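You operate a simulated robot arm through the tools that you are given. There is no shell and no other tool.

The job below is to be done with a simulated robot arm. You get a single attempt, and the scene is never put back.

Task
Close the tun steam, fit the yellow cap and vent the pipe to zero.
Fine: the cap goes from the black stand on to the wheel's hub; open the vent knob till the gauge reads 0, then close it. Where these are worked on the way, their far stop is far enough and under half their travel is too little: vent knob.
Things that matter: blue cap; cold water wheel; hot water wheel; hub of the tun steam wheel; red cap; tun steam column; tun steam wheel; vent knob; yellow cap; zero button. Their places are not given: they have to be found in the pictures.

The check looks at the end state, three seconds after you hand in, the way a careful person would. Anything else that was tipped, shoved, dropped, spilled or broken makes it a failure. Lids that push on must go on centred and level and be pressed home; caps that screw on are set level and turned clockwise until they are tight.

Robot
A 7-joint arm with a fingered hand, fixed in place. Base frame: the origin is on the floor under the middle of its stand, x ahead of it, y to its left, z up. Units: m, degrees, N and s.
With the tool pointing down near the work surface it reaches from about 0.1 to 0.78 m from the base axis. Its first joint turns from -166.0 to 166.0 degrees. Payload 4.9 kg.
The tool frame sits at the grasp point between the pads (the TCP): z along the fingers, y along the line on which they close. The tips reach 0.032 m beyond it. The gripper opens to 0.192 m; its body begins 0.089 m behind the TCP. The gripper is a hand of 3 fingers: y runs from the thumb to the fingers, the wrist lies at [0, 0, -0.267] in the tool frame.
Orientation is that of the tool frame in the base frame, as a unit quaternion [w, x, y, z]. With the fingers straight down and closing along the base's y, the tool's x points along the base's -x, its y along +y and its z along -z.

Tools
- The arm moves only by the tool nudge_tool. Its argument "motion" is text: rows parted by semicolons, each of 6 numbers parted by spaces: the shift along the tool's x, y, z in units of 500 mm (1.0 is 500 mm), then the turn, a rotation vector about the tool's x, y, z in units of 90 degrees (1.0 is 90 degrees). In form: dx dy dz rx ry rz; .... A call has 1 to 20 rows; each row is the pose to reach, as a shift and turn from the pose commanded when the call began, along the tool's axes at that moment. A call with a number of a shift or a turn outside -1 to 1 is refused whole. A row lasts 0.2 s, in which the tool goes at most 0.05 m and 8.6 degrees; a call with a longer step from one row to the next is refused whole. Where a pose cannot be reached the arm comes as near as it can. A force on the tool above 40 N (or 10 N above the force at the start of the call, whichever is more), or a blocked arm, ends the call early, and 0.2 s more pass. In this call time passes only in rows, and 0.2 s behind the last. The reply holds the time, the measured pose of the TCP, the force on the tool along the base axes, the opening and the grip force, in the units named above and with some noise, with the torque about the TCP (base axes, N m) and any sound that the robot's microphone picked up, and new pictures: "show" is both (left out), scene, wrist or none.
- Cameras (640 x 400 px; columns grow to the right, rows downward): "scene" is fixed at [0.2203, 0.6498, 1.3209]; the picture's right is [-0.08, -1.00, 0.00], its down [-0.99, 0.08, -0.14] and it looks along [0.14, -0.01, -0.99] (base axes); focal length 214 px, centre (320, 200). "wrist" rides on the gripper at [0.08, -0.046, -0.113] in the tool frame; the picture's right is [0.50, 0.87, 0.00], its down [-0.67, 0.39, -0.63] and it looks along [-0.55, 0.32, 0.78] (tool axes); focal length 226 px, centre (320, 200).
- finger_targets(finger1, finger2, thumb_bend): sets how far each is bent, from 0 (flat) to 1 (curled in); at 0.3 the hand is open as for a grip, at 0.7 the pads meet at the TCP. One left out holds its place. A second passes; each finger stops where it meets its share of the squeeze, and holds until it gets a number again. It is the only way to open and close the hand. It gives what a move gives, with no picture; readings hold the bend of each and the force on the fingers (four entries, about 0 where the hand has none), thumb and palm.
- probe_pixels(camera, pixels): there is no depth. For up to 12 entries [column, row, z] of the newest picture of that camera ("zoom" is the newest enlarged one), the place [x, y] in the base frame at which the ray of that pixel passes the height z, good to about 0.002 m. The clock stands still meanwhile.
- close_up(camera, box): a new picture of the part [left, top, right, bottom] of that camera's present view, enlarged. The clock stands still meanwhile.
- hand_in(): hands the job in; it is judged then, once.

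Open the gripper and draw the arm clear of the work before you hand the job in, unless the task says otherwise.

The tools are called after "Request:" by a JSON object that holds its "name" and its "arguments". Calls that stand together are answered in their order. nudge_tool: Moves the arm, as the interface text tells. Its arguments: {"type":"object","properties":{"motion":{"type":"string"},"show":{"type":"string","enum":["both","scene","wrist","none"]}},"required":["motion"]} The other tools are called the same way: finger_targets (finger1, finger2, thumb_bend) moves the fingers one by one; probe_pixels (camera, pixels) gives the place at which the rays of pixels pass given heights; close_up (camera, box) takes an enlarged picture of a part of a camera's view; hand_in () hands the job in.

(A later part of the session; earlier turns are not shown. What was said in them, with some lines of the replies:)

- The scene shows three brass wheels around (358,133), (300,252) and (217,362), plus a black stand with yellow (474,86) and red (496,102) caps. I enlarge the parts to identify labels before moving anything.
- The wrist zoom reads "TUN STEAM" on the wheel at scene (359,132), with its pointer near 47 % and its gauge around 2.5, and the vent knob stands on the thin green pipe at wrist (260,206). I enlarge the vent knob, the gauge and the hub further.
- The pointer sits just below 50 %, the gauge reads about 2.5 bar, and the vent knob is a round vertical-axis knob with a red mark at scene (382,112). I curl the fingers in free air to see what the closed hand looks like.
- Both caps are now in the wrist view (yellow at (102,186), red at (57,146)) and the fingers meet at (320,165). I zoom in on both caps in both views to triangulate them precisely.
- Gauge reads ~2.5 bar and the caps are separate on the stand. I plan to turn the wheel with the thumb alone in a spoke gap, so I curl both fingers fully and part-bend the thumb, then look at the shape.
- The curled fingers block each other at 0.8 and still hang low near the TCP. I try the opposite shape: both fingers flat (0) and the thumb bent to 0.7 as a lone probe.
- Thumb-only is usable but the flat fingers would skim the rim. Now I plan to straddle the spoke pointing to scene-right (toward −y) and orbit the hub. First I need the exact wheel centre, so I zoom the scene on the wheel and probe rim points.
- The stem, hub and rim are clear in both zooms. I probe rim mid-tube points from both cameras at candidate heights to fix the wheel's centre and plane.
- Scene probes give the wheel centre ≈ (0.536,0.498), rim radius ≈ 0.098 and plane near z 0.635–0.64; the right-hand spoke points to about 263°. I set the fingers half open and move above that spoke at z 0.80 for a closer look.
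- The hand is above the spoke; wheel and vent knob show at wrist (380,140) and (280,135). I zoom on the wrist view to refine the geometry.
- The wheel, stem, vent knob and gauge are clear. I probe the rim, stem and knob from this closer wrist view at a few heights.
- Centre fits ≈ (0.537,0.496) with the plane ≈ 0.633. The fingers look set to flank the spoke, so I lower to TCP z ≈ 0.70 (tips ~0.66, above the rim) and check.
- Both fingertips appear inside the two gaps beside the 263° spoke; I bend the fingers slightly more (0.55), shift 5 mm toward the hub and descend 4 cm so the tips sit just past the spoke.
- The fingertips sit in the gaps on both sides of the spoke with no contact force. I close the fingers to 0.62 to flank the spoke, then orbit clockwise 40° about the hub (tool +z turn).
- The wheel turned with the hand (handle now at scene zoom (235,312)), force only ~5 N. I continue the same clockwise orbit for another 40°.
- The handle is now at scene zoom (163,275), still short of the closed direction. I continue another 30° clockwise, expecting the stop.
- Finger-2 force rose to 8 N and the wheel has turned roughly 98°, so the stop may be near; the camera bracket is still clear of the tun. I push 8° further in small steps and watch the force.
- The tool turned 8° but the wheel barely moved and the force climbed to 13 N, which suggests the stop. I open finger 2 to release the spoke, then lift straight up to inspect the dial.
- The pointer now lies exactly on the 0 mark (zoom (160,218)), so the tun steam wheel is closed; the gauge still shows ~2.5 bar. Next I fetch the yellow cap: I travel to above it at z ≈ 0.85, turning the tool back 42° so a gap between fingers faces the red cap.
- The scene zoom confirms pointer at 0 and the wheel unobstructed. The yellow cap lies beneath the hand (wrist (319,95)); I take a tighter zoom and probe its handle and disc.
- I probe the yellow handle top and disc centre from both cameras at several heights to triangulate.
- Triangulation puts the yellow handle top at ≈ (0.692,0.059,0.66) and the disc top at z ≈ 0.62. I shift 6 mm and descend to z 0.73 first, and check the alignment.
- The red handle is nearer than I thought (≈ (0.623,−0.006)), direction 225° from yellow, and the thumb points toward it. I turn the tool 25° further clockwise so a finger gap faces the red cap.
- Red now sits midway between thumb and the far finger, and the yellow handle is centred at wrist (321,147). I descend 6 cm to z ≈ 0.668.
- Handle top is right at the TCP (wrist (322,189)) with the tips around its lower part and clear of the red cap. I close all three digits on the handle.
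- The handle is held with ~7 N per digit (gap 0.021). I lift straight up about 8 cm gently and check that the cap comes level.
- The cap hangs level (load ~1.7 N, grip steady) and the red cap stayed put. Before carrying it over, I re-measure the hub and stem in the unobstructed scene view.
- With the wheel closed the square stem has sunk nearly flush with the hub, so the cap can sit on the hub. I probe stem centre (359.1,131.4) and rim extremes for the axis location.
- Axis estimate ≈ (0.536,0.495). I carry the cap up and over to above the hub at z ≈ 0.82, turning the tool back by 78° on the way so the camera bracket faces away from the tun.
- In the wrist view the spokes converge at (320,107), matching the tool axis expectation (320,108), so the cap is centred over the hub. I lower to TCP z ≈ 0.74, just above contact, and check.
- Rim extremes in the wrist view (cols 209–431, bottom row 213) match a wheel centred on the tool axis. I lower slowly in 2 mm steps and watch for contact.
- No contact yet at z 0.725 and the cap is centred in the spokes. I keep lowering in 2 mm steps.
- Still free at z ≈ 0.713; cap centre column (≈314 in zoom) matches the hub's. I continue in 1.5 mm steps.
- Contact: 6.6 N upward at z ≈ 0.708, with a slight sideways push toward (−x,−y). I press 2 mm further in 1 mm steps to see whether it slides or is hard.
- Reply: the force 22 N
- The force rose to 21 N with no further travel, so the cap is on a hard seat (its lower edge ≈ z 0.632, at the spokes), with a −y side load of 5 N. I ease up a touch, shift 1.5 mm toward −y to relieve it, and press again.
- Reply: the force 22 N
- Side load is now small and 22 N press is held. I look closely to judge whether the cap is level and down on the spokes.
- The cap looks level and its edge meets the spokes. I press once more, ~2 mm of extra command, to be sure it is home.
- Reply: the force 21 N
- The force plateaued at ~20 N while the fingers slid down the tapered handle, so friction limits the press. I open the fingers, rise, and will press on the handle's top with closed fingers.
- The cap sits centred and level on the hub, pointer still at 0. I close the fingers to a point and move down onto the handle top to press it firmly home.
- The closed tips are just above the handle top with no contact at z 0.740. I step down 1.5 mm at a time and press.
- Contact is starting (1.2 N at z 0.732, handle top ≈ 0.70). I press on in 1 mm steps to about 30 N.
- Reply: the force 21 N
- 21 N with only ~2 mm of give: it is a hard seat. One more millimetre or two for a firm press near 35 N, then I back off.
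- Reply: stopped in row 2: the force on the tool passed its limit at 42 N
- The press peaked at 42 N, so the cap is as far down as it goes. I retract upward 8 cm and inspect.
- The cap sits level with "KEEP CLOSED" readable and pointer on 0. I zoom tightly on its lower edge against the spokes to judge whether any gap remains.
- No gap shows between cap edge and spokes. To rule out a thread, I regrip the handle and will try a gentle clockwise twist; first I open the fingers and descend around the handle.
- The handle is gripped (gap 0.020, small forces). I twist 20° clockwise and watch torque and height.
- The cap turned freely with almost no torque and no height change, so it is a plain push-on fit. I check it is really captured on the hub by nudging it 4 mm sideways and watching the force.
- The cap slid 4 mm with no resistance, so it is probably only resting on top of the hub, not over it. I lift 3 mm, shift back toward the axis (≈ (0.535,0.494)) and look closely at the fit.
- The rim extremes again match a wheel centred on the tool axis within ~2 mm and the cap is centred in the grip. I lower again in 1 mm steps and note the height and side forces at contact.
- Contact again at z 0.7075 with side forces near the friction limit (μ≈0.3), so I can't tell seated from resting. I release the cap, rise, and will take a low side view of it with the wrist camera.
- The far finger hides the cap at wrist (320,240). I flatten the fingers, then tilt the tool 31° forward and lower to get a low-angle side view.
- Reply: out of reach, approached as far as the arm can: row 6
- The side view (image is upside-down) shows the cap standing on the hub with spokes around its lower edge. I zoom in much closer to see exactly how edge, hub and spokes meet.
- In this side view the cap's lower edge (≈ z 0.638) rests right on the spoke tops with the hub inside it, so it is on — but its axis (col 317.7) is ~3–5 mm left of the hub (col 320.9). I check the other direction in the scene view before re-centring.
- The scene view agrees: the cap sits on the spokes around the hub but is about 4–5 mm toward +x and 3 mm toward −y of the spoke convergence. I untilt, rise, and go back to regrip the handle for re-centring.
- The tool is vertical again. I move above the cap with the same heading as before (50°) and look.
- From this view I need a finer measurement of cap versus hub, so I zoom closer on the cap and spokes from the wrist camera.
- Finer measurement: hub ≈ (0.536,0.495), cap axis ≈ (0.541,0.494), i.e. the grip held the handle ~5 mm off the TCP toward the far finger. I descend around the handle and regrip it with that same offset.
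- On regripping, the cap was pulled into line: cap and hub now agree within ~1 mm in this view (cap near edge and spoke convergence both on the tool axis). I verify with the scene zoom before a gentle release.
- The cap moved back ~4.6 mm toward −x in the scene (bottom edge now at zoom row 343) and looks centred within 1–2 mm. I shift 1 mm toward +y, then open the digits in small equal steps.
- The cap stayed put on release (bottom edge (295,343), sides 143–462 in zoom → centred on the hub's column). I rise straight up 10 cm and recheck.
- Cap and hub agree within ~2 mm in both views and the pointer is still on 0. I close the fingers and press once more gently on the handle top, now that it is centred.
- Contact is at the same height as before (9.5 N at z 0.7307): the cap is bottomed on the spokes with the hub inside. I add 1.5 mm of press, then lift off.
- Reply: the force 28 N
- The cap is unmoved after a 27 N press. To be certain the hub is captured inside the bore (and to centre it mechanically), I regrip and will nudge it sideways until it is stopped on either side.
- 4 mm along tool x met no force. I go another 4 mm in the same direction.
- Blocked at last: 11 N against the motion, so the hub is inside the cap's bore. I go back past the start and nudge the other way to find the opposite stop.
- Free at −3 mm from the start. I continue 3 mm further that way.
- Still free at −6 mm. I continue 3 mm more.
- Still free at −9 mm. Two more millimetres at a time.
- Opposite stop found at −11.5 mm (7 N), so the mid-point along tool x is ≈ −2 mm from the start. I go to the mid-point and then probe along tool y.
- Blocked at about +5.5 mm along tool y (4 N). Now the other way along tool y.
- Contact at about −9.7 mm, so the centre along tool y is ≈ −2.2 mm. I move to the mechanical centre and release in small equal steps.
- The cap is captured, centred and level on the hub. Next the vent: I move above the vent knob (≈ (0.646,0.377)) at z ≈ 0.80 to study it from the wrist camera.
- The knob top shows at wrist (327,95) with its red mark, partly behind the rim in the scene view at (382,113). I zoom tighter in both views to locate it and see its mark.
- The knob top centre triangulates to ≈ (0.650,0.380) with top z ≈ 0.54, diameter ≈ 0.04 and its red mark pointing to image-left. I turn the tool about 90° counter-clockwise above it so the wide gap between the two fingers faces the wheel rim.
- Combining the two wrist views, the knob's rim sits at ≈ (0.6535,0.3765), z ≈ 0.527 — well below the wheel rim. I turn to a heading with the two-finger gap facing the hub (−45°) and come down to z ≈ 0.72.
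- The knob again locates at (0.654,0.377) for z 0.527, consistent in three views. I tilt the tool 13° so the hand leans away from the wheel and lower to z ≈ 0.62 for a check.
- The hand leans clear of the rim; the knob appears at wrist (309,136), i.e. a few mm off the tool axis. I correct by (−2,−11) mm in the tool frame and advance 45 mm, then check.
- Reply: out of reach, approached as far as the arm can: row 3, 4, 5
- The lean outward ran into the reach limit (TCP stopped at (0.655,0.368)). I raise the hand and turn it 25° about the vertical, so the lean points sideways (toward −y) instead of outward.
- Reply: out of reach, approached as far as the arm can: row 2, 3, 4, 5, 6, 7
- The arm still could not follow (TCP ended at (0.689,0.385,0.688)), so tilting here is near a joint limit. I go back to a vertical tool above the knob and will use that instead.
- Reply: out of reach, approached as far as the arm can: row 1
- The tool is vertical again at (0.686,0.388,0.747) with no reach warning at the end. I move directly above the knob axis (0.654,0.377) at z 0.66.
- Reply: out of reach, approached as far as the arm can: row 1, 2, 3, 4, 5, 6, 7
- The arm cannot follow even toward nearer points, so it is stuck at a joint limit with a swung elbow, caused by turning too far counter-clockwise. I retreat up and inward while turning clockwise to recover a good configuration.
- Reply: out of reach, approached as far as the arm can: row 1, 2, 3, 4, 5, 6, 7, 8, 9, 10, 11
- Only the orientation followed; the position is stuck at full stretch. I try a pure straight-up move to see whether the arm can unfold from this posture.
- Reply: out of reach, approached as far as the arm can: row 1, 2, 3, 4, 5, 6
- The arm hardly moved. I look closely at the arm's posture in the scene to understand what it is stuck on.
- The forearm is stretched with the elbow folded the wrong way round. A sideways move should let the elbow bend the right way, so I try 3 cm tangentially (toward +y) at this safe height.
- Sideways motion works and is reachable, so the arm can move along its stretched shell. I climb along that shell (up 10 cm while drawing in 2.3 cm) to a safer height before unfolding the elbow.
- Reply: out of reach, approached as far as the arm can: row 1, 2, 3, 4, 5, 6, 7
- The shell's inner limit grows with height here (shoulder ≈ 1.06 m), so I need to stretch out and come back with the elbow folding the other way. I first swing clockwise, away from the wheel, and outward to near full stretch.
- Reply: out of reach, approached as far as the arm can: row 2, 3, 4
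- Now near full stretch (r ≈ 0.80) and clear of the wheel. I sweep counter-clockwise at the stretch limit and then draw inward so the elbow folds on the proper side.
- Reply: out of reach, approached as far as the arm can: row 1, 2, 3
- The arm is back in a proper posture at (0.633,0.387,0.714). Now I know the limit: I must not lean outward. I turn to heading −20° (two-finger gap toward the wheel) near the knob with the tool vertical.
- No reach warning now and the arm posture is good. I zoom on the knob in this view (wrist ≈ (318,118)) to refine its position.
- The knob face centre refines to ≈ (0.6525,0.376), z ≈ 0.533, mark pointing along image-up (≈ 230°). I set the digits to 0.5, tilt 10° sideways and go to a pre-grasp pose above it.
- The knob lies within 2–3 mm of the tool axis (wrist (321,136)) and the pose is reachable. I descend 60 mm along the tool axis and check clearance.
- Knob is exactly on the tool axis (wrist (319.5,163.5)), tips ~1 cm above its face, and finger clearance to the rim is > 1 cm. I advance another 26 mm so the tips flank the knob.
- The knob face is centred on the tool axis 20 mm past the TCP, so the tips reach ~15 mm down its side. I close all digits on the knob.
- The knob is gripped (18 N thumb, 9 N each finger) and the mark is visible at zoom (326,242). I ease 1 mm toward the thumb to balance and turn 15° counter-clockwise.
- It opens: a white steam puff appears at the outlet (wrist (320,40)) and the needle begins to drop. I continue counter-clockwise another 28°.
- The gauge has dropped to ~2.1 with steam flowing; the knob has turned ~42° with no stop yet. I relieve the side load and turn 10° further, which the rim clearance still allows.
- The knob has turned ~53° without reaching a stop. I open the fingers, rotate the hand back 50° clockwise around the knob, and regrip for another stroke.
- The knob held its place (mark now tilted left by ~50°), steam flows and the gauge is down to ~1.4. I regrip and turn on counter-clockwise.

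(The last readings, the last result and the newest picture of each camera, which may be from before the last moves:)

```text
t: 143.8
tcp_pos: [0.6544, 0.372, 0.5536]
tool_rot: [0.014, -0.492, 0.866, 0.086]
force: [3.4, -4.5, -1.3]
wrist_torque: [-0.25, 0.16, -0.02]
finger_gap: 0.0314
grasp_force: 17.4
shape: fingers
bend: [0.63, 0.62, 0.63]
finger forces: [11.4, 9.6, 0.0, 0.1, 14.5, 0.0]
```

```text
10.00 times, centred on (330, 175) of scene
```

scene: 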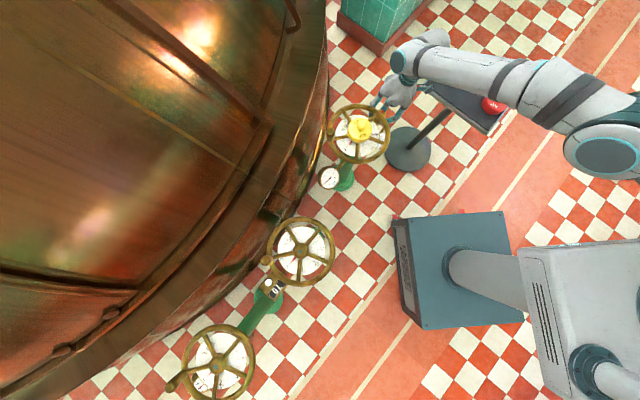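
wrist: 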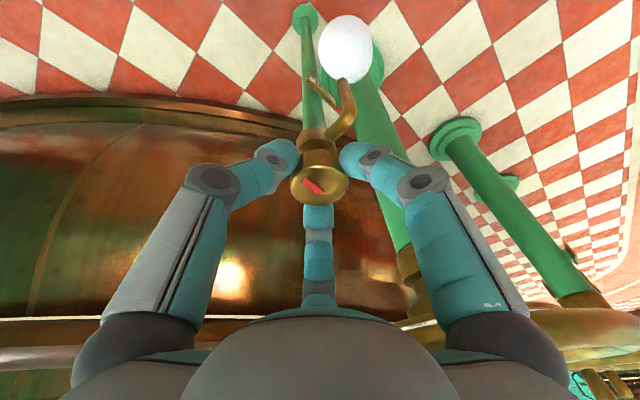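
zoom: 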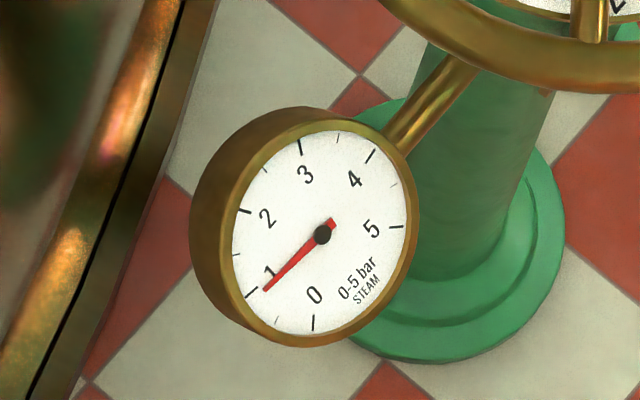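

Total turn ≈ 89° with no stop; gauge ≈ 0.9. I continue another 15° in this stroke.

Request:
{"name": "nudge_tool", "arguments": {"motion": "0 0 0 0 0 -0.05; 0 0 0 0 0 -0.1; 0 0 0 0 0 -0.16; 0 0 0 0 0 -0.16", "show": "none"}}

Request:
{"name": "finger_targets", "arguments": {"finger1": 0.52, "finger2": 0.52, "thumb_bend": 0.52}}

Request:
{"name": "nudge_tool", "arguments": {"motion": "0 0 0 0 0 0.08; 0 0 0 0 0 0.16; 0 0 0 0 0 0.24; 0 0 0 0 0 0.32; 0 0 0 0 0 0.4; 0 0 0 0 0 0.48; 0 0 0 0 0 0.56; 0 0 0 0 0 0.56"}}

Request:
{"name": "close_up", "arguments": {"camera": "wrist", "box": [200, 60, 440, 260]}}

Request:
{"name": "close_up", "arguments": {"camera": "scene", "box": [310, 155, 350, 195]}}

```text
t: 144.8
tcp_pos: [0.6542, 0.3714, 0.5533]
tool_rot: [0.025, -0.596, 0.798, 0.083]
force: [3.6, -11.3, -2.8]
wrist_torque: [-0.53, 0.08, -0.49]
finger_gap: 0.0324
grasp_force: 20.1
shape: fingers
bend: [0.64, 0.62, 0.63]
finger forces: [9.7, 11.8, 0.1, 0.1, 18.7, 0.0]
```

```text
t: 145.8
tcp_pos: [0.655, 0.3711, 0.5543]
tool_rot: [0.024, -0.596, 0.798, 0.083]
force: [0.2, 0.1, -0.2]
wrist_torque: [-0.04, -0.01, -0.05]
finger_gap: 0.075
grasp_force: 0.1
shape: fingers
bend: [0.52, 0.52, 0.52]
finger forces: [0.0, 0.0, 0.1, 0.0, 0.1, 0.0]
```

```text
t: 147.6
tcp_pos: [0.6554, 0.3734, 0.5541]
tool_rot: [-0.013, -0.199, 0.976, 0.086]
force: [-0.2, -0.3, -0.4]
wrist_torque: [0.0, 0.02, 0.02]
finger_gap: 0.0752
grasp_force: 0.0
shape: fingers
bend: [0.52, 0.52, 0.52]
finger forces: [0.1, 0.0, 0.1, 0.1, 0.0, 0.1]
```

scene: 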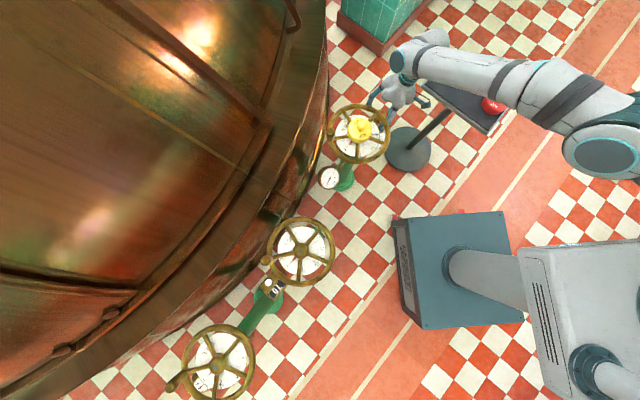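
wrist: 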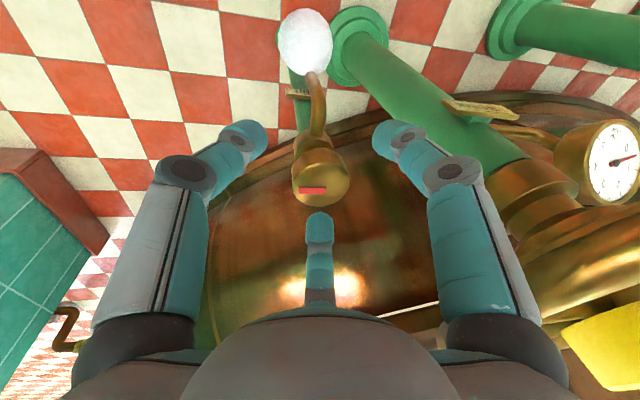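

```text
2.00 times, centred on (320, 160) of wrist
```

zoom: 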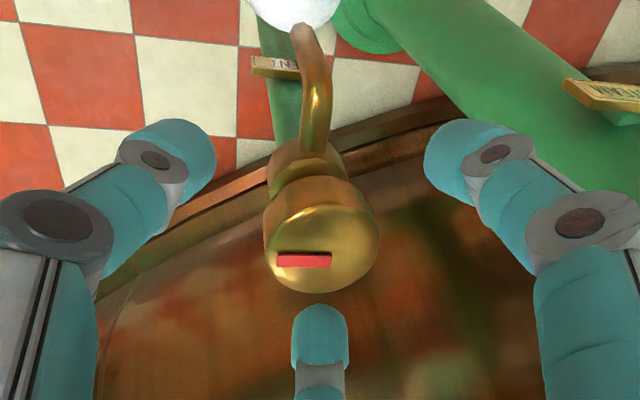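

```text
10.00 times, centred on (330, 175) of scene
```

zoom: 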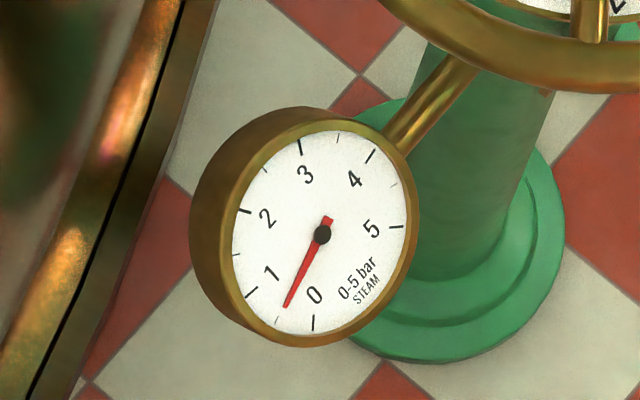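

The last stroke hit a hard stop (0.49 N·m) and the mark has turned a full 90° (now pointing image-left): fully open. The gauge reads ~0.45 and still falling; I rotate the open hand back CCW for the closing stroke and wait.

Request:
{"name": "nudge_tool", "arguments": {"motion": "0 0 0 0 0 -0.08; 0 0 0 0 0 -0.16; 0 0 0 0 0 -0.24; 0 0 0 0 0 -0.32; 0 0 0 0 0 -0.4; 0 0 0 0 0 -0.48; 0 0 0 0 0 -0.55; 0 0 0 0 0 -0.55; 0 0 0 0 0 -0.55; 0 0 0 0 0 -0.55; 0 0 0 0 0 -0.55; 0 0 0 0 0 -0.55; 0 0 0 0 0 -0.55; 0 0 0 0 0 -0.55; 0 0 0 0 0 -0.55; 0 0 0 0 0 -0.55; 0 0 0 0 0 -0.55; 0 0 0 0 0 -0.55; 0 0 0 0 0 -0.55; 0 0 0 0 0 -0.55"}}

Request:
{"name": "close_up", "arguments": {"camera": "scene", "box": [310, 155, 350, 195]}}

Request:
{"name": "close_up", "arguments": {"camera": "wrist", "box": [200, 20, 440, 240]}}

```text
t: 151.8
tcp_pos: [0.655, 0.3721, 0.5538]
tool_rot: [0.025, -0.59, 0.803, 0.084]
force: [-0.5, 0.1, 0.6]
wrist_torque: [0.02, 0.0, 0.01]
finger_gap: 0.0751
grasp_force: 0.1
shape: fingers
bend: [0.52, 0.52, 0.52]
finger forces: [0.1, 0.1, 0.0, 0.0, 0.0, 0.0]
```

scene: 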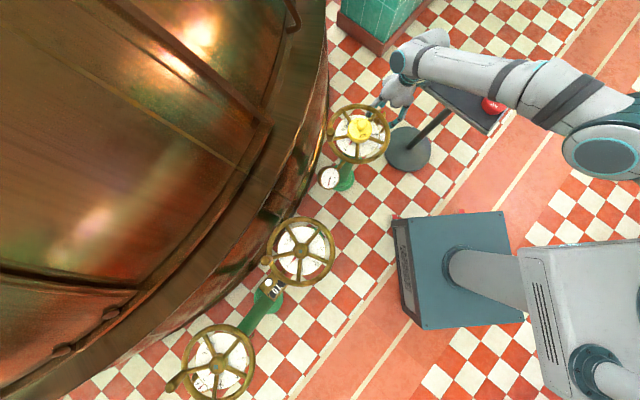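
wrist: 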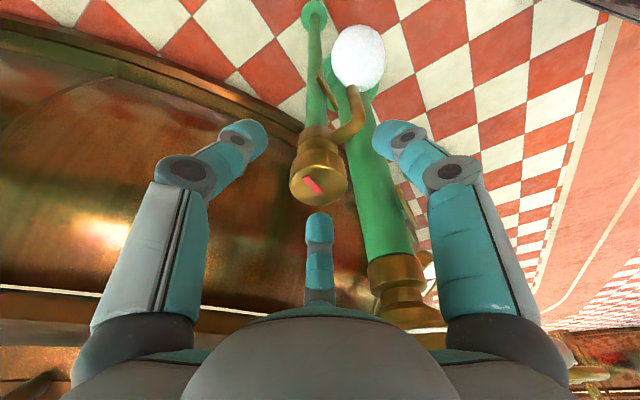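

```text
10.00 times, centred on (330, 175) of scene
```

zoom: 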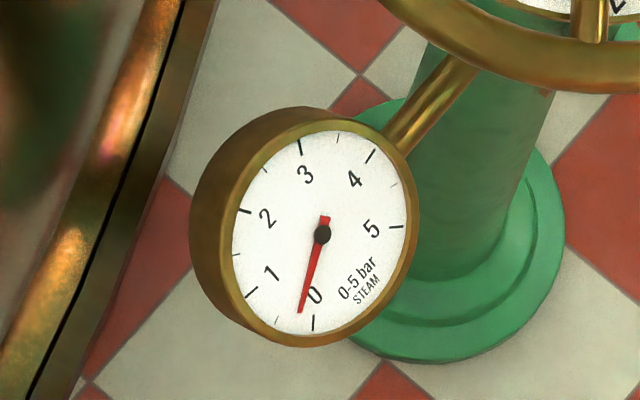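

```text
1.82 times, centred on (320, 130) of wrist
```

zoom: 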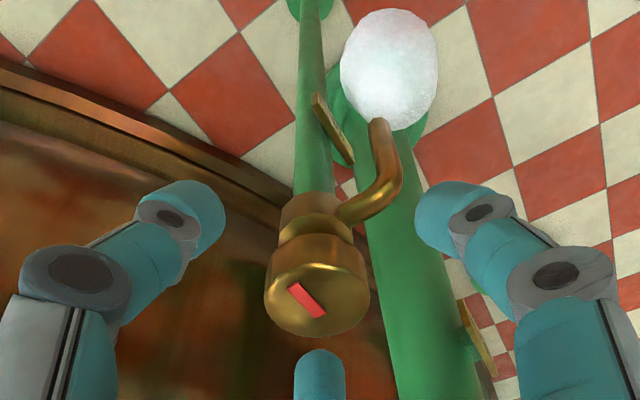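

The gauge is near 0.15 and steam still puffs. I wait four more seconds.

Request:
{"name": "nudge_tool", "arguments": {"motion": "0 0 0 0 0 0; 0 0 0 0 0 0; 0 0 0 0 0 0; 0 0 0 0 0 0; 0 0 0 0 0 0; 0 0 0 0 0 0; 0 0 0 0 0 0; 0 0 0 0 0 0; 0 0 0 0 0 0; 0 0 0 0 0 0; 0 0 0 0 0 0; 0 0 0 0 0 0; 0 0 0 0 0 0; 0 0 0 0 0 0; 0 0 0 0 0 0; 0 0 0 0 0 0; 0 0 0 0 0 0; 0 0 0 0 0 0; 0 0 0 0 0 0; 0 0 0 0 0 0", "show": "wrist"}}

Request:
{"name": "close_up", "arguments": {"camera": "scene", "box": [310, 155, 350, 195]}}

```text
t: 156.0
tcp_pos: [0.6557, 0.3718, 0.5529]
tool_rot: [0.024, -0.59, 0.802, 0.082]
force: [-0.9, 0.1, -0.1]
wrist_torque: [-0.01, 0.03, 0.01]
finger_gap: 0.0752
grasp_force: 0.1
shape: fingers
bend: [0.52, 0.52, 0.52]
finger forces: [0.0, 0.1, 0.0, 0.0, 0.0, 0.0]
```

wrist: 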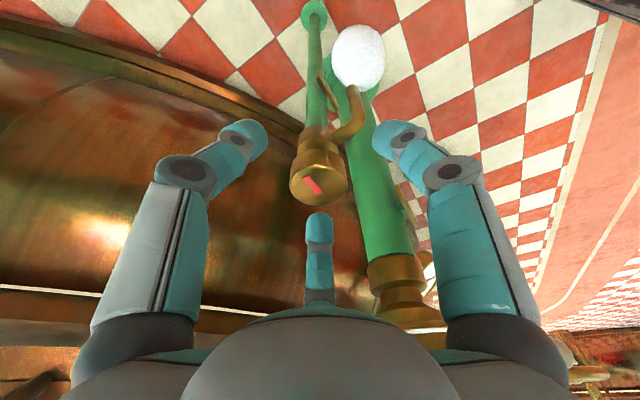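

```text
10.00 times, centred on (330, 175) of scene
```

zoom: 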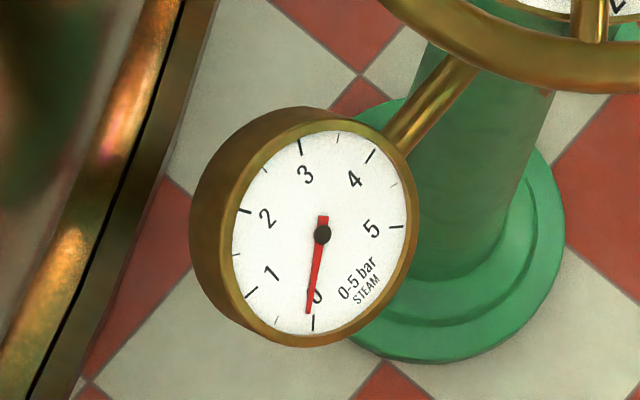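

The needle is just shy of the 0 tick and a little steam remains. I wait eight more seconds.

Request:
{"name": "nudge_tool", "arguments": {"motion": "0 0 0 0 0 0; 0 0 0 0 0 0; 0 0 0 0 0 0; 0 0 0 0 0 0; 0 0 0 0 0 0; 0 0 0 0 0 0; 0 0 0 0 0 0; 0 0 0 0 0 0; 0 0 0 0 0 0; 0 0 0 0 0 0; 0 0 0 0 0 0; 0 0 0 0 0 0; 0 0 0 0 0 0; 0 0 0 0 0 0; 0 0 0 0 0 0; 0 0 0 0 0 0; 0 0 0 0 0 0; 0 0 0 0 0 0; 0 0 0 0 0 0; 0 0 0 0 0 0", "show": "none"}}

Request:
{"name": "nudge_tool", "arguments": {"motion": "0 0 0 0 0 0; 0 0 0 0 0 0; 0 0 0 0 0 0; 0 0 0 0 0 0; 0 0 0 0 0 0; 0 0 0 0 0 0; 0 0 0 0 0 0; 0 0 0 0 0 0; 0 0 0 0 0 0; 0 0 0 0 0 0; 0 0 0 0 0 0; 0 0 0 0 0 0; 0 0 0 0 0 0; 0 0 0 0 0 0; 0 0 0 0 0 0; 0 0 0 0 0 0; 0 0 0 0 0 0; 0 0 0 0 0 0; 0 0 0 0 0 0; 0 0 0 0 0 0", "show": "wrist"}}

Request:
{"name": "close_up", "arguments": {"camera": "scene", "box": [310, 155, 350, 195]}}

```text
t: 160.2
tcp_pos: [0.6543, 0.3724, 0.5537]
tool_rot: [0.025, -0.59, 0.803, 0.083]
force: [-0.4, 0.4, -0.2]
wrist_torque: [0.03, -0.02, -0.02]
finger_gap: 0.0751
grasp_force: 0.2
shape: fingers
bend: [0.52, 0.52, 0.52]
finger forces: [0.0, 0.0, 0.0, 0.0, 0.0, 0.1]
```

```text
t: 164.4
tcp_pos: [0.6544, 0.3718, 0.5538]
tool_rot: [0.024, -0.591, 0.802, 0.083]
force: [-1.1, -0.6, 0.2]
wrist_torque: [-0.01, 0.03, -0.02]
finger_gap: 0.0755
grasp_force: 0.0
shape: fingers
bend: [0.52, 0.52, 0.52]
finger forces: [0.1, 0.1, 0.0, 0.1, 0.1, 0.0]
```

wrist: 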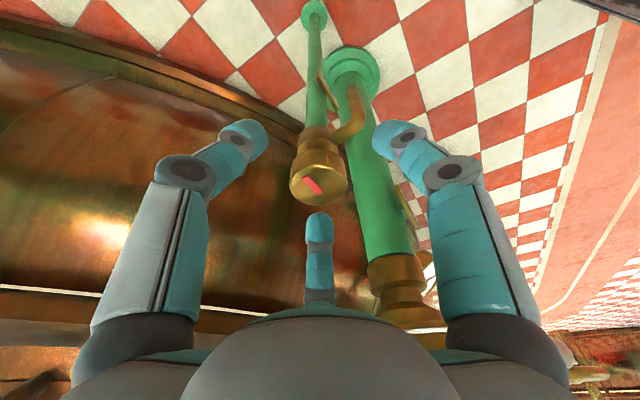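

```text
10.00 times, centred on (330, 175) of scene
```

zoom: 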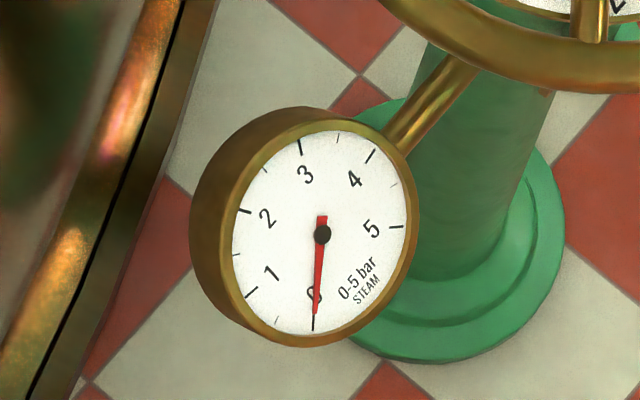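

Steam has stopped and the needle lies on 0. I wait another four seconds for certainty, then grip the knob for the closing stroke.

Request:
{"name": "nudge_tool", "arguments": {"motion": "0 0 0 0 0 0; 0 0 0 0 0 0; 0 0 0 0 0 0; 0 0 0 0 0 0; 0 0 0 0 0 0; 0 0 0 0 0 0; 0 0 0 0 0 0; 0 0 0 0 0 0; 0 0 0 0 0 0; 0 0 0 0 0 0; 0 0 0 0 0 0; 0 0 0 0 0 0; 0 0 0 0 0 0; 0 0 0 0 0 0; 0 0 0 0 0 0; 0 0 0 0 0 0; 0 0 0 0 0 0; 0 0 0 0 0 0; 0 0 0 0 0 0; 0 0 0 0 0 0", "show": "none"}}

Request:
{"name": "close_up", "arguments": {"camera": "scene", "box": [310, 155, 350, 195]}}

Request:
{"name": "finger_targets", "arguments": {"finger1": 0.7, "finger2": 0.7, "thumb_bend": 0.7}}

```text
t: 168.6
tcp_pos: [0.6545, 0.3729, 0.5537]
tool_rot: [0.024, -0.59, 0.803, 0.083]
force: [-0.5, 0.1, 0.8]
wrist_torque: [0.02, -0.02, 0.0]
finger_gap: 0.0754
grasp_force: 0.1
shape: fingers
bend: [0.52, 0.52, 0.52]
finger forces: [0.0, 0.0, 0.1, 0.0, 0.0, 0.0]
```

```text
10.00 times, centred on (330, 175) of scene
```

zoom: 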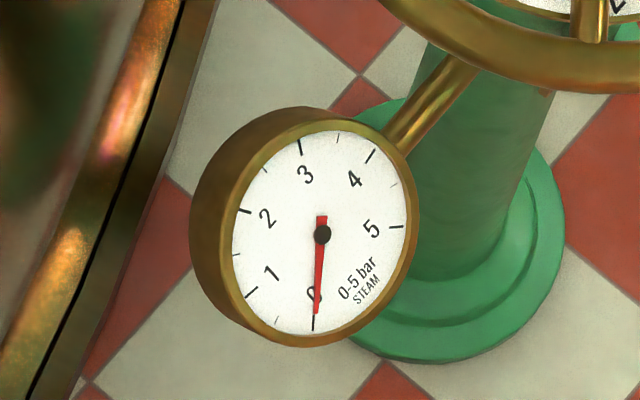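

```text
t: 169.6
tcp_pos: [0.6548, 0.3715, 0.554]
tool_rot: [0.024, -0.589, 0.803, 0.083]
force: [6.5, -2.8, 0.2]
wrist_torque: [-0.14, -0.19, -0.1]
finger_gap: 0.0328
grasp_force: 17.2
shape: fingers
bend: [0.63, 0.62, 0.63]
finger forces: [8.7, 10.0, 0.0, 0.0, 16.1, 0.0]
```

Gauge is at 0 and the knob is gripped. I turn 50° clockwise to start closing the vent.

Request:
{"name": "nudge_tool", "arguments": {"motion": "0 0 0 0 0 0.05; 0 0 0 0 0 0.11; 0 0 0 0 0 0.17; 0 0 0 0 0 0.23; 0 0 0 0 0 0.29; 0 0 0 0 0 0.35; 0 0 0 0 0 0.41; 0 0 0 0 0 0.47; 0 0 0 0 0 0.53; 0 0 0 0 0 0.57", "show": "wrist"}}

Request:
{"name": "close_up", "arguments": {"camera": "wrist", "box": [200, 60, 440, 260]}}

```text
t: 171.8
tcp_pos: [0.6549, 0.3713, 0.5549]
tool_rot: [-0.014, -0.183, 0.979, 0.085]
force: [4.8, -0.3, -1.0]
wrist_torque: [-0.03, -0.42, -0.02]
finger_gap: 0.0327
grasp_force: 16.5
shape: fingers
bend: [0.63, 0.62, 0.64]
finger forces: [8.7, 11.2, 0.0, 0.1, 13.3, 0.0]
```

wrist: 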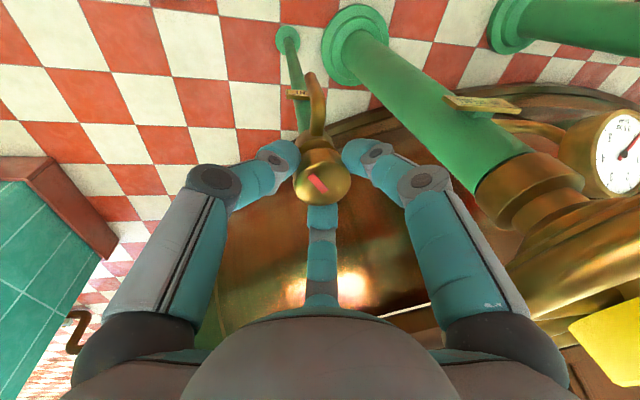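

```text
2.00 times, centred on (320, 160) of wrist
```

zoom: 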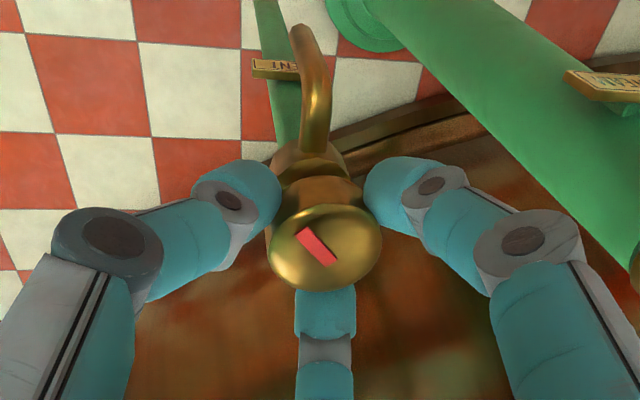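

The knob turned back ~50° (mark now ~40° left of its closed direction). I release, rotate the open hand back, and regrip for the final closing stroke.

Request:
{"name": "finger_targets", "arguments": {"finger1": 0.52, "finger2": 0.52, "thumb_bend": 0.52}}

Request:
{"name": "nudge_tool", "arguments": {"motion": "0 0 0 0 0 -0.08; 0 0 0 0 0 -0.16; 0 0 0 0 0 -0.24; 0 0 0 0 0 -0.32; 0 0 0 0 0 -0.4; 0 0 0 0 0 -0.48; 0 0 0 0 0 -0.55; 0 0 0 0 0 -0.55", "show": "none"}}

Request:
{"name": "finger_targets", "arguments": {"finger1": 0.7, "finger2": 0.7, "thumb_bend": 0.7}}

Request:
{"name": "nudge_tool", "arguments": {"motion": "0 0 0 0 0 0.05; 0 0 0 0 0 0.1; 0 0 0 0 0 0.15; 0 0 0 0 0 0.2; 0 0 0 0 0 0.25; 0 0 0 0 0 0.3; 0 0 0 0 0 0.35; 0 0 0 0 0 0.4; 0 0 0 0 0 0.42", "show": "wrist"}}

Request:
{"name": "close_up", "arguments": {"camera": "wrist", "box": [200, 60, 440, 260]}}

```text
t: 172.8
tcp_pos: [0.6561, 0.3728, 0.5538]
tool_rot: [-0.015, -0.184, 0.979, 0.086]
force: [0.0, 0.2, 0.0]
wrist_torque: [-0.03, -0.04, 0.01]
finger_gap: 0.0752
grasp_force: 0.0
shape: fingers
bend: [0.52, 0.52, 0.52]
finger forces: [0.0, 0.1, 0.0, 0.0, 0.1, 0.0]
```

```text
t: 174.6
tcp_pos: [0.6552, 0.3734, 0.5546]
tool_rot: [0.023, -0.578, 0.812, 0.083]
force: [0.4, -0.5, 0.3]
wrist_torque: [-0.02, 0.02, 0.0]
finger_gap: 0.0751
grasp_force: 0.1
shape: fingers
bend: [0.52, 0.52, 0.52]
finger forces: [0.0, 0.0, 0.0, 0.1, 0.0, 0.0]
```

```text
t: 175.6
tcp_pos: [0.6556, 0.3734, 0.5551]
tool_rot: [0.024, -0.577, 0.812, 0.085]
force: [5.4, -1.1, -1.2]
wrist_torque: [-0.08, -0.17, -0.04]
finger_gap: 0.0319
grasp_force: 16.9
shape: fingers
bend: [0.63, 0.62, 0.63]
finger forces: [8.8, 9.6, 0.0, 0.0, 15.5, 0.0]
```

```text
t: 177.6
tcp_pos: [0.656, 0.3728, 0.5541]
tool_rot: [-0.006, -0.282, 0.955, 0.086]
force: [5.1, -2.4, 5.8]
wrist_torque: [-0.04, -0.46, 0.02]
finger_gap: 0.032
grasp_force: 17.5
shape: fingers
bend: [0.63, 0.62, 0.64]
finger forces: [8.7, 10.6, 0.0, 0.0, 16.6, 0.1]
```

wrist: 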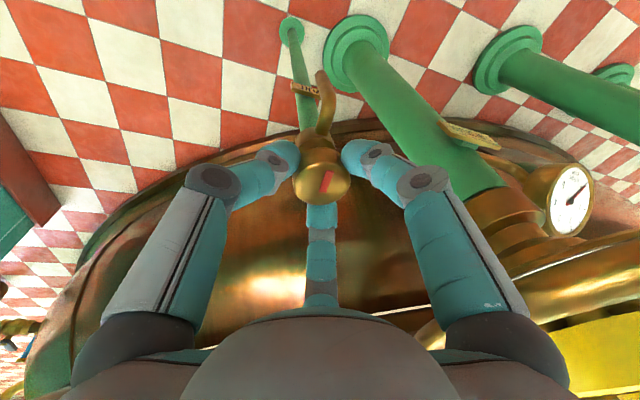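

```text
2.00 times, centred on (320, 160) of wrist
```

zoom: 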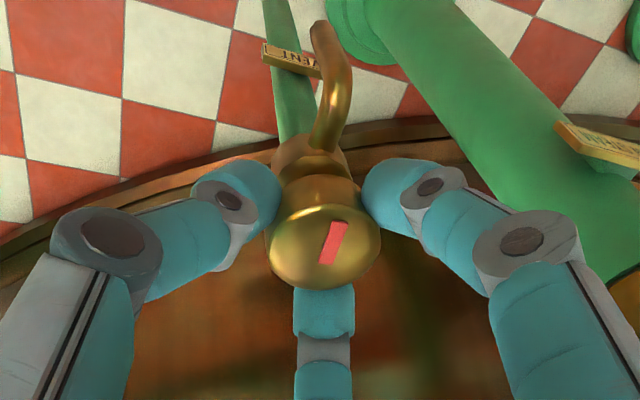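

The mark is nearly along the outlet again, but no stop torque yet. I turn a further 12° clockwise in small steps and watch for the stop.

Request:
{"name": "nudge_tool", "arguments": {"motion": "0 0 0 0 0 0.03; 0 0 0 0 0 0.06; 0 0 0 0 0 0.09; 0 0 0 0 0 0.12; 0 0 0 0 0 0.135", "show": "wrist"}}

Request:
{"name": "close_up", "arguments": {"camera": "wrist", "box": [200, 60, 440, 260]}}

```text
t: 178.8
tcp_pos: [0.6559, 0.3726, 0.5539]
tool_rot: [-0.014, -0.181, 0.98, 0.086]
force: [17.2, 0.9, 2.8]
wrist_torque: [-0.03, -0.7, 0.32]
finger_gap: 0.0308
grasp_force: 19.4
shape: fingers
bend: [0.63, 0.63, 0.64]
finger forces: [8.6, 10.4, 0.0, 0.0, 19.4, 0.0]
```

wrist: 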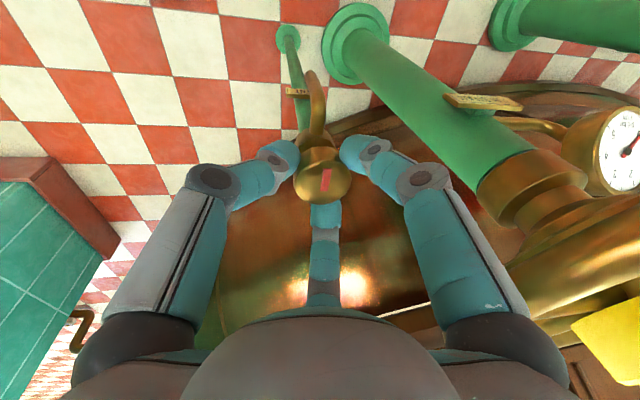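

```text
2.00 times, centred on (320, 160) of wrist
```

zoom: 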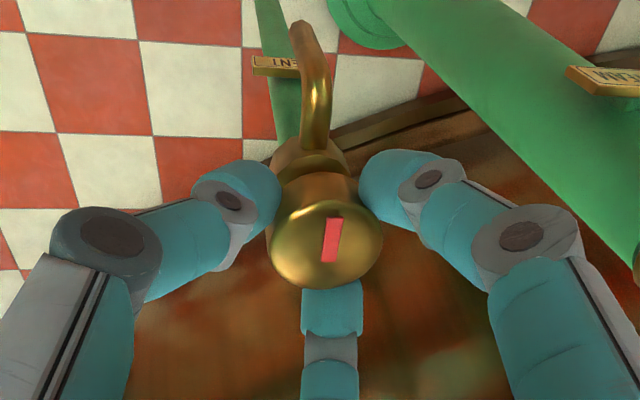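

A firm stop torque (0.32 N·m) and the mark is back in its original closed direction. I relieve the side load, open the fingers and back straight out along the tool axis.

Request:
{"name": "nudge_tool", "arguments": {"motion": "-0.0014 -0.0005 0 0 0 -0.01; -0.0028 -0.001 0 0 0 -0.015", "show": "none"}}

Request:
{"name": "finger_targets", "arguments": {"finger1": 0.5, "finger2": 0.5, "thumb_bend": 0.5}}

Request:
{"name": "nudge_tool", "arguments": {"motion": "0 0 -0.02 0 0 0; 0 0 -0.05 0 0 0; 0 0 -0.08 0 0 0; 0 0 -0.11 0 0 0; 0 0 -0.14 0 0 0; 0 0 -0.17 0 0 0; 0 0 -0.17 0 0 0"}}

Request:
{"name": "close_up", "arguments": {"camera": "wrist", "box": [240, 80, 400, 220]}}

Request:
{"name": "close_up", "arguments": {"camera": "scene", "box": [310, 90, 410, 200]}}

```text
t: 179.4
tcp_pos: [0.6562, 0.3724, 0.5537]
tool_rot: [-0.013, -0.192, 0.977, 0.087]
force: [10.7, -0.8, 6.5]
wrist_torque: [0.0, -0.51, 0.19]
finger_gap: 0.0311
grasp_force: 19.5
shape: fingers
bend: [0.63, 0.63, 0.64]
finger forces: [9.9, 11.3, 0.0, 0.0, 17.2, 0.0]
```

```text
t: 180.4
tcp_pos: [0.6578, 0.3716, 0.5544]
tool_rot: [-0.013, -0.192, 0.978, 0.085]
force: [1.1, -0.2, 0.4]
wrist_torque: [-0.01, 0.0, -0.05]
finger_gap: 0.0838
grasp_force: 0.0
shape: fingers
bend: [0.5, 0.5, 0.5]
finger forces: [0.0, 0.0, 0.1, 0.0, 0.1, 0.0]
```

```text
t: 182.0
tcp_pos: [0.6608, 0.3578, 0.6391]
tool_rot: [-0.013, -0.192, 0.978, 0.086]
force: [-0.2, 0.8, 0.0]
wrist_torque: [0.0, -0.01, -0.03]
finger_gap: 0.0837
grasp_force: 0.0
shape: fingers
bend: [0.5, 0.5, 0.5]
finger forces: [0.0, 0.0, 0.0, 0.1, 0.0, 0.0]
```

scene: 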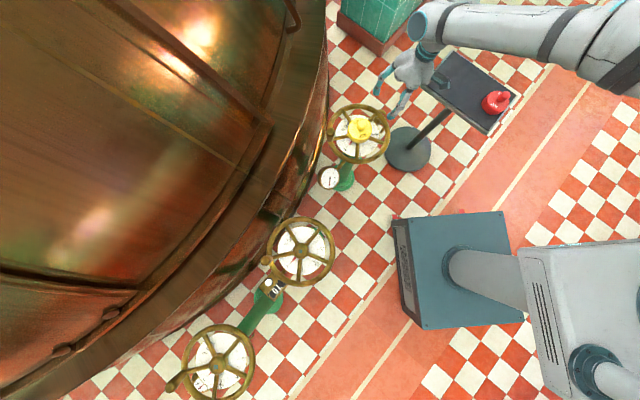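
wrist: 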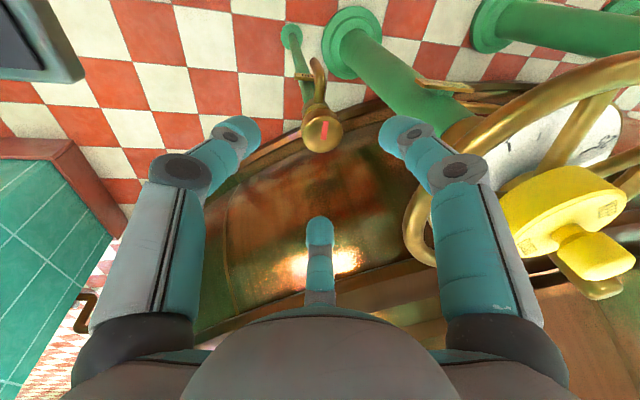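

```text
2.86 times, centred on (320, 150) of wrist
```

zoom: 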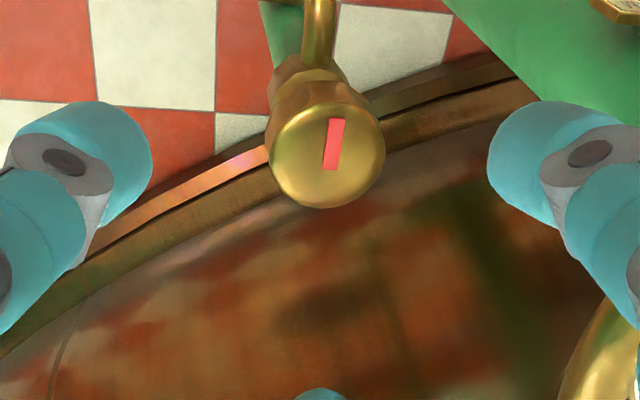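

```text
3.64 times, centred on (360, 145) of scene
```

zoom: 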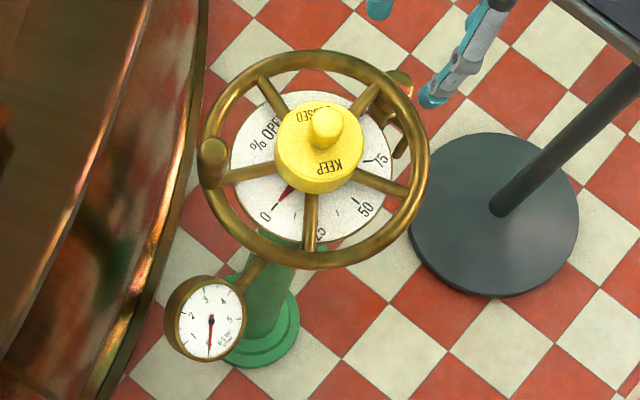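

The mark matches its original closed orientation, the gauge shows 0, and the cap and pointer are unchanged. I withdraw the arm inward and up, levelling the tool.

Request:
{"name": "nudge_tool", "arguments": {"motion": "0.02 -0.003 -0.05 0.01 0 0; 0.06 -0.01 -0.1 0.025 0 0; 0.11 -0.02 -0.15 0.04 0 0; 0.16 -0.029 -0.2 0.055 0 0; 0.21 -0.037 -0.25 0.07 0 0; 0.26 -0.046 -0.3 0.085 0 0; 0.31 -0.055 -0.34 0.1 0 0; 0.36 -0.064 -0.38 0.111 0 0; 0.4004 -0.0714 -0.3804 0.111 0 0; 0.4004 -0.0714 -0.3804 0.111 0 0"}}

Request:
{"name": "close_up", "arguments": {"camera": "scene", "box": [325, 98, 395, 168]}}

Request:
{"name": "close_up", "arguments": {"camera": "scene", "box": [310, 155, 350, 195]}}

Request:
{"name": "close_up", "arguments": {"camera": "scene", "box": [400, 40, 540, 180]}}

```text
t: 184.2
tcp_pos: [0.5001, 0.2191, 0.8165]
tool_rot: [0.004, -0.192, 0.981, 0.001]
force: [-0.4, -0.3, -0.6]
wrist_torque: [0.03, 0.0, 0.01]
finger_gap: 0.0839
grasp_force: 0.0
shape: fingers
bend: [0.5, 0.5, 0.5]
finger forces: [0.0, 0.1, 0.1, 0.0, 0.1, 0.0]
```

scene: 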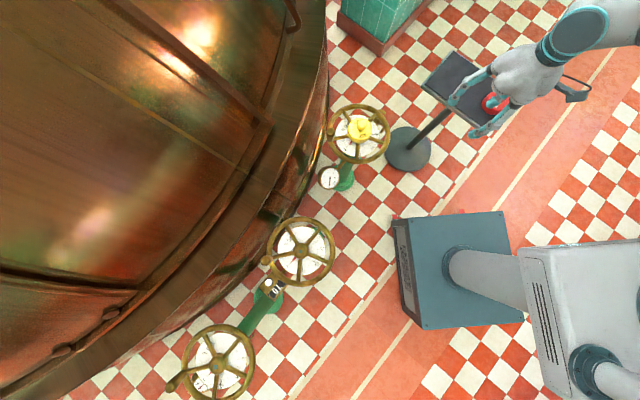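
wrist: 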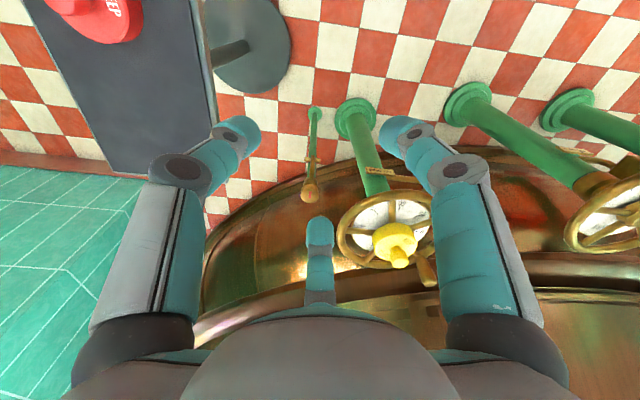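

```text
5.71 times, centred on (360, 133) of scene
```

zoom: 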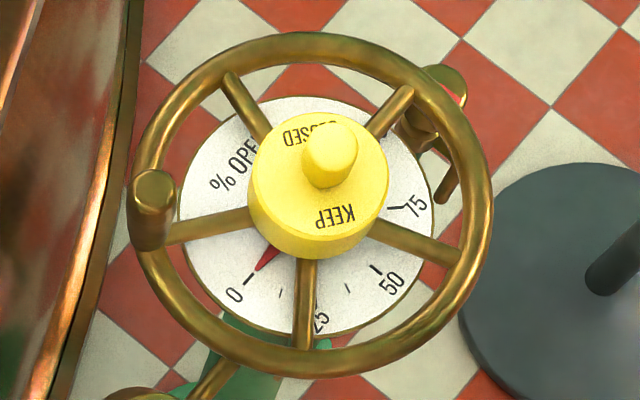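

```text
10.00 times, centred on (330, 175) of scene
```

zoom: 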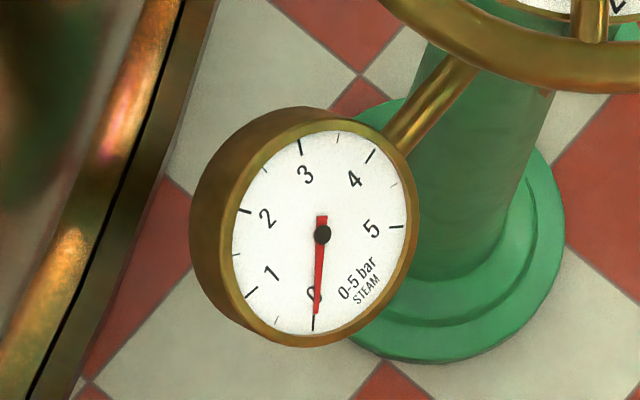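

```text
2.86 times, centred on (470, 110) of scene
```

zoom: 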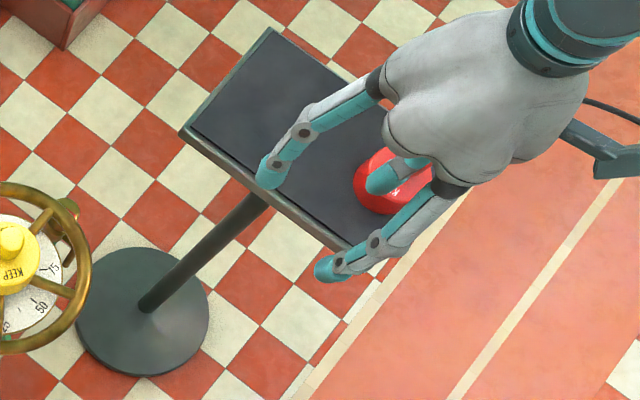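

All checks hold: pointer on 0, cap centred (within ~1.5 mm) and level, gauge steady at 0 with the vent closed, red cap and stand untouched. I open the hand fully and draw the arm back clear of the work.

Request:
{"name": "finger_targets", "arguments": {"finger1": 0.3, "finger2": 0.3, "thumb_bend": 0.3}}

Request:
{"name": "nudge_tool", "arguments": {"motion": "0.05 0.014 -0.03 0 0 0; 0.11 0.032 -0.06 0 0 0; 0.17 0.05 -0.09 0 0 0; 0.23 0.067 -0.11 0 0 0; 0.29 0.084 -0.127 0 0 0; 0.3478 0.1008 -0.127 0 0 0; 0.3478 0.1008 -0.127 0 0 0"}}

Request:
{"name": "close_up", "arguments": {"camera": "scene", "box": [310, 80, 420, 200]}}

Request:
{"name": "close_up", "arguments": {"camera": "scene", "box": [240, 200, 360, 320]}}

```text
t: 185.2
tcp_pos: [0.5005, 0.2187, 0.8167]
tool_rot: [0.004, -0.192, 0.981, 0.001]
force: [-0.6, 0.3, -0.1]
wrist_torque: [0.02, -0.04, 0.0]
finger_gap: 0.1677
grasp_force: 0.0
shape: fingers
bend: [0.3, 0.3, 0.3]
finger forces: [0.0, 0.0, 0.0, 0.0, 0.0, 0.0]
```

```text
t: 186.8
tcp_pos: [0.3202, 0.1995, 0.8804]
tool_rot: [0.005, -0.193, 0.981, 0.001]
force: [0.1, 0.3, 0.3]
wrist_torque: [0.01, 0.02, 0.02]
finger_gap: 0.1679
grasp_force: 0.1
shape: fingers
bend: [0.3, 0.3, 0.3]
finger forces: [0.0, 0.0, 0.0, 0.0, 0.0, 0.0]
```

scene: 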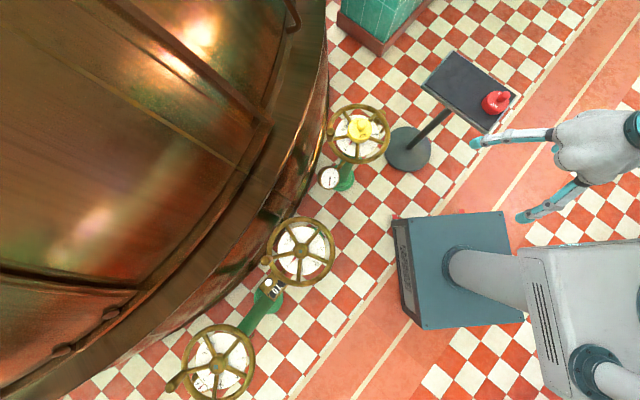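
wrist: 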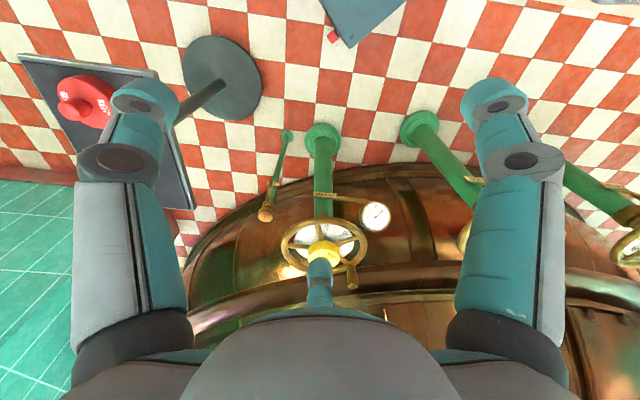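

```text
3.33 times, centred on (365, 140) of scene
```

zoom: 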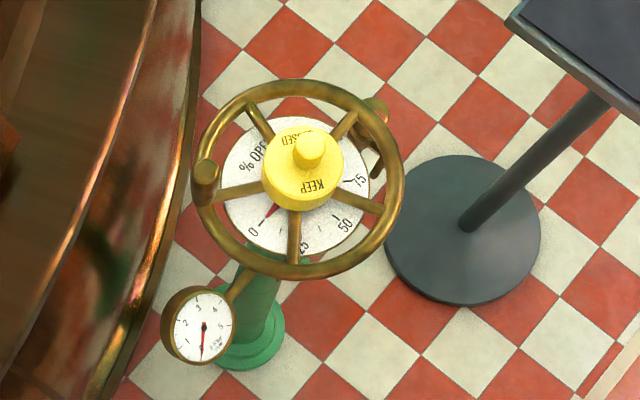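

```text
3.33 times, centred on (300, 260) of scene
```

zoom: 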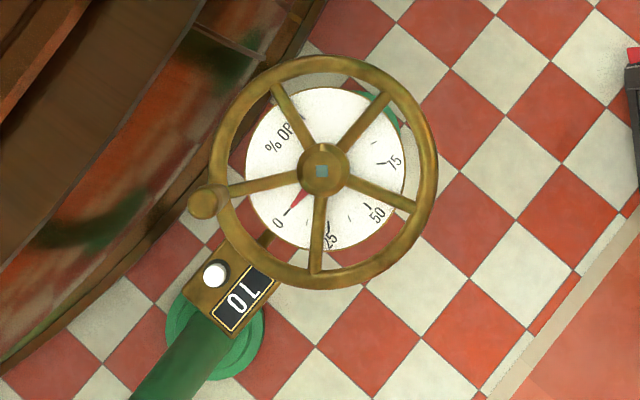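

The wheel is closed at 0, the yellow cap is seated on its hub, the gauge is at 0 with the vent shut. The other wheels, the red cap and the stand are as they were, and the arm is clear with the hand open, so I hand the job in.

Request:
{"name": "hand_in", "arguments": {}}

```text
The job is handed in.
```

The job is handed in. The pictures and readings just before showed everything the task asked for, though the check's verdict hasn't come back to me.

- **Tun steam wheel:** turned clockwise until it stopped. The pointer was on 0 and the stem had sunk nearly flush with the hub.
- **Yellow cap:** on the hub, level and resting on the spokes, about 1.5 mm off centre by the last picture. I pressed it to 42 N. It is a loose push-on fit with no thread: it spins freely and has about 8 mm of play around the hub. After pressing it I nudged it sideways against the hub to find the centre.
- **Vent:** opened 90° to its far stop. Steam flowed until the gauge reached 0, and I then closed the vent to its stop. The gauge still read 0 when I left it.
- **Surroundings:** nothing else appears to have been touched. The red cap, the stand, the cold and hot water wheels and the counter all looked unchanged. The hand is open and the arm is clear.

At one point near the vent knob the arm reached full stretch and stopped following commands. I worked it free away from the wheel, and nothing was bumped.
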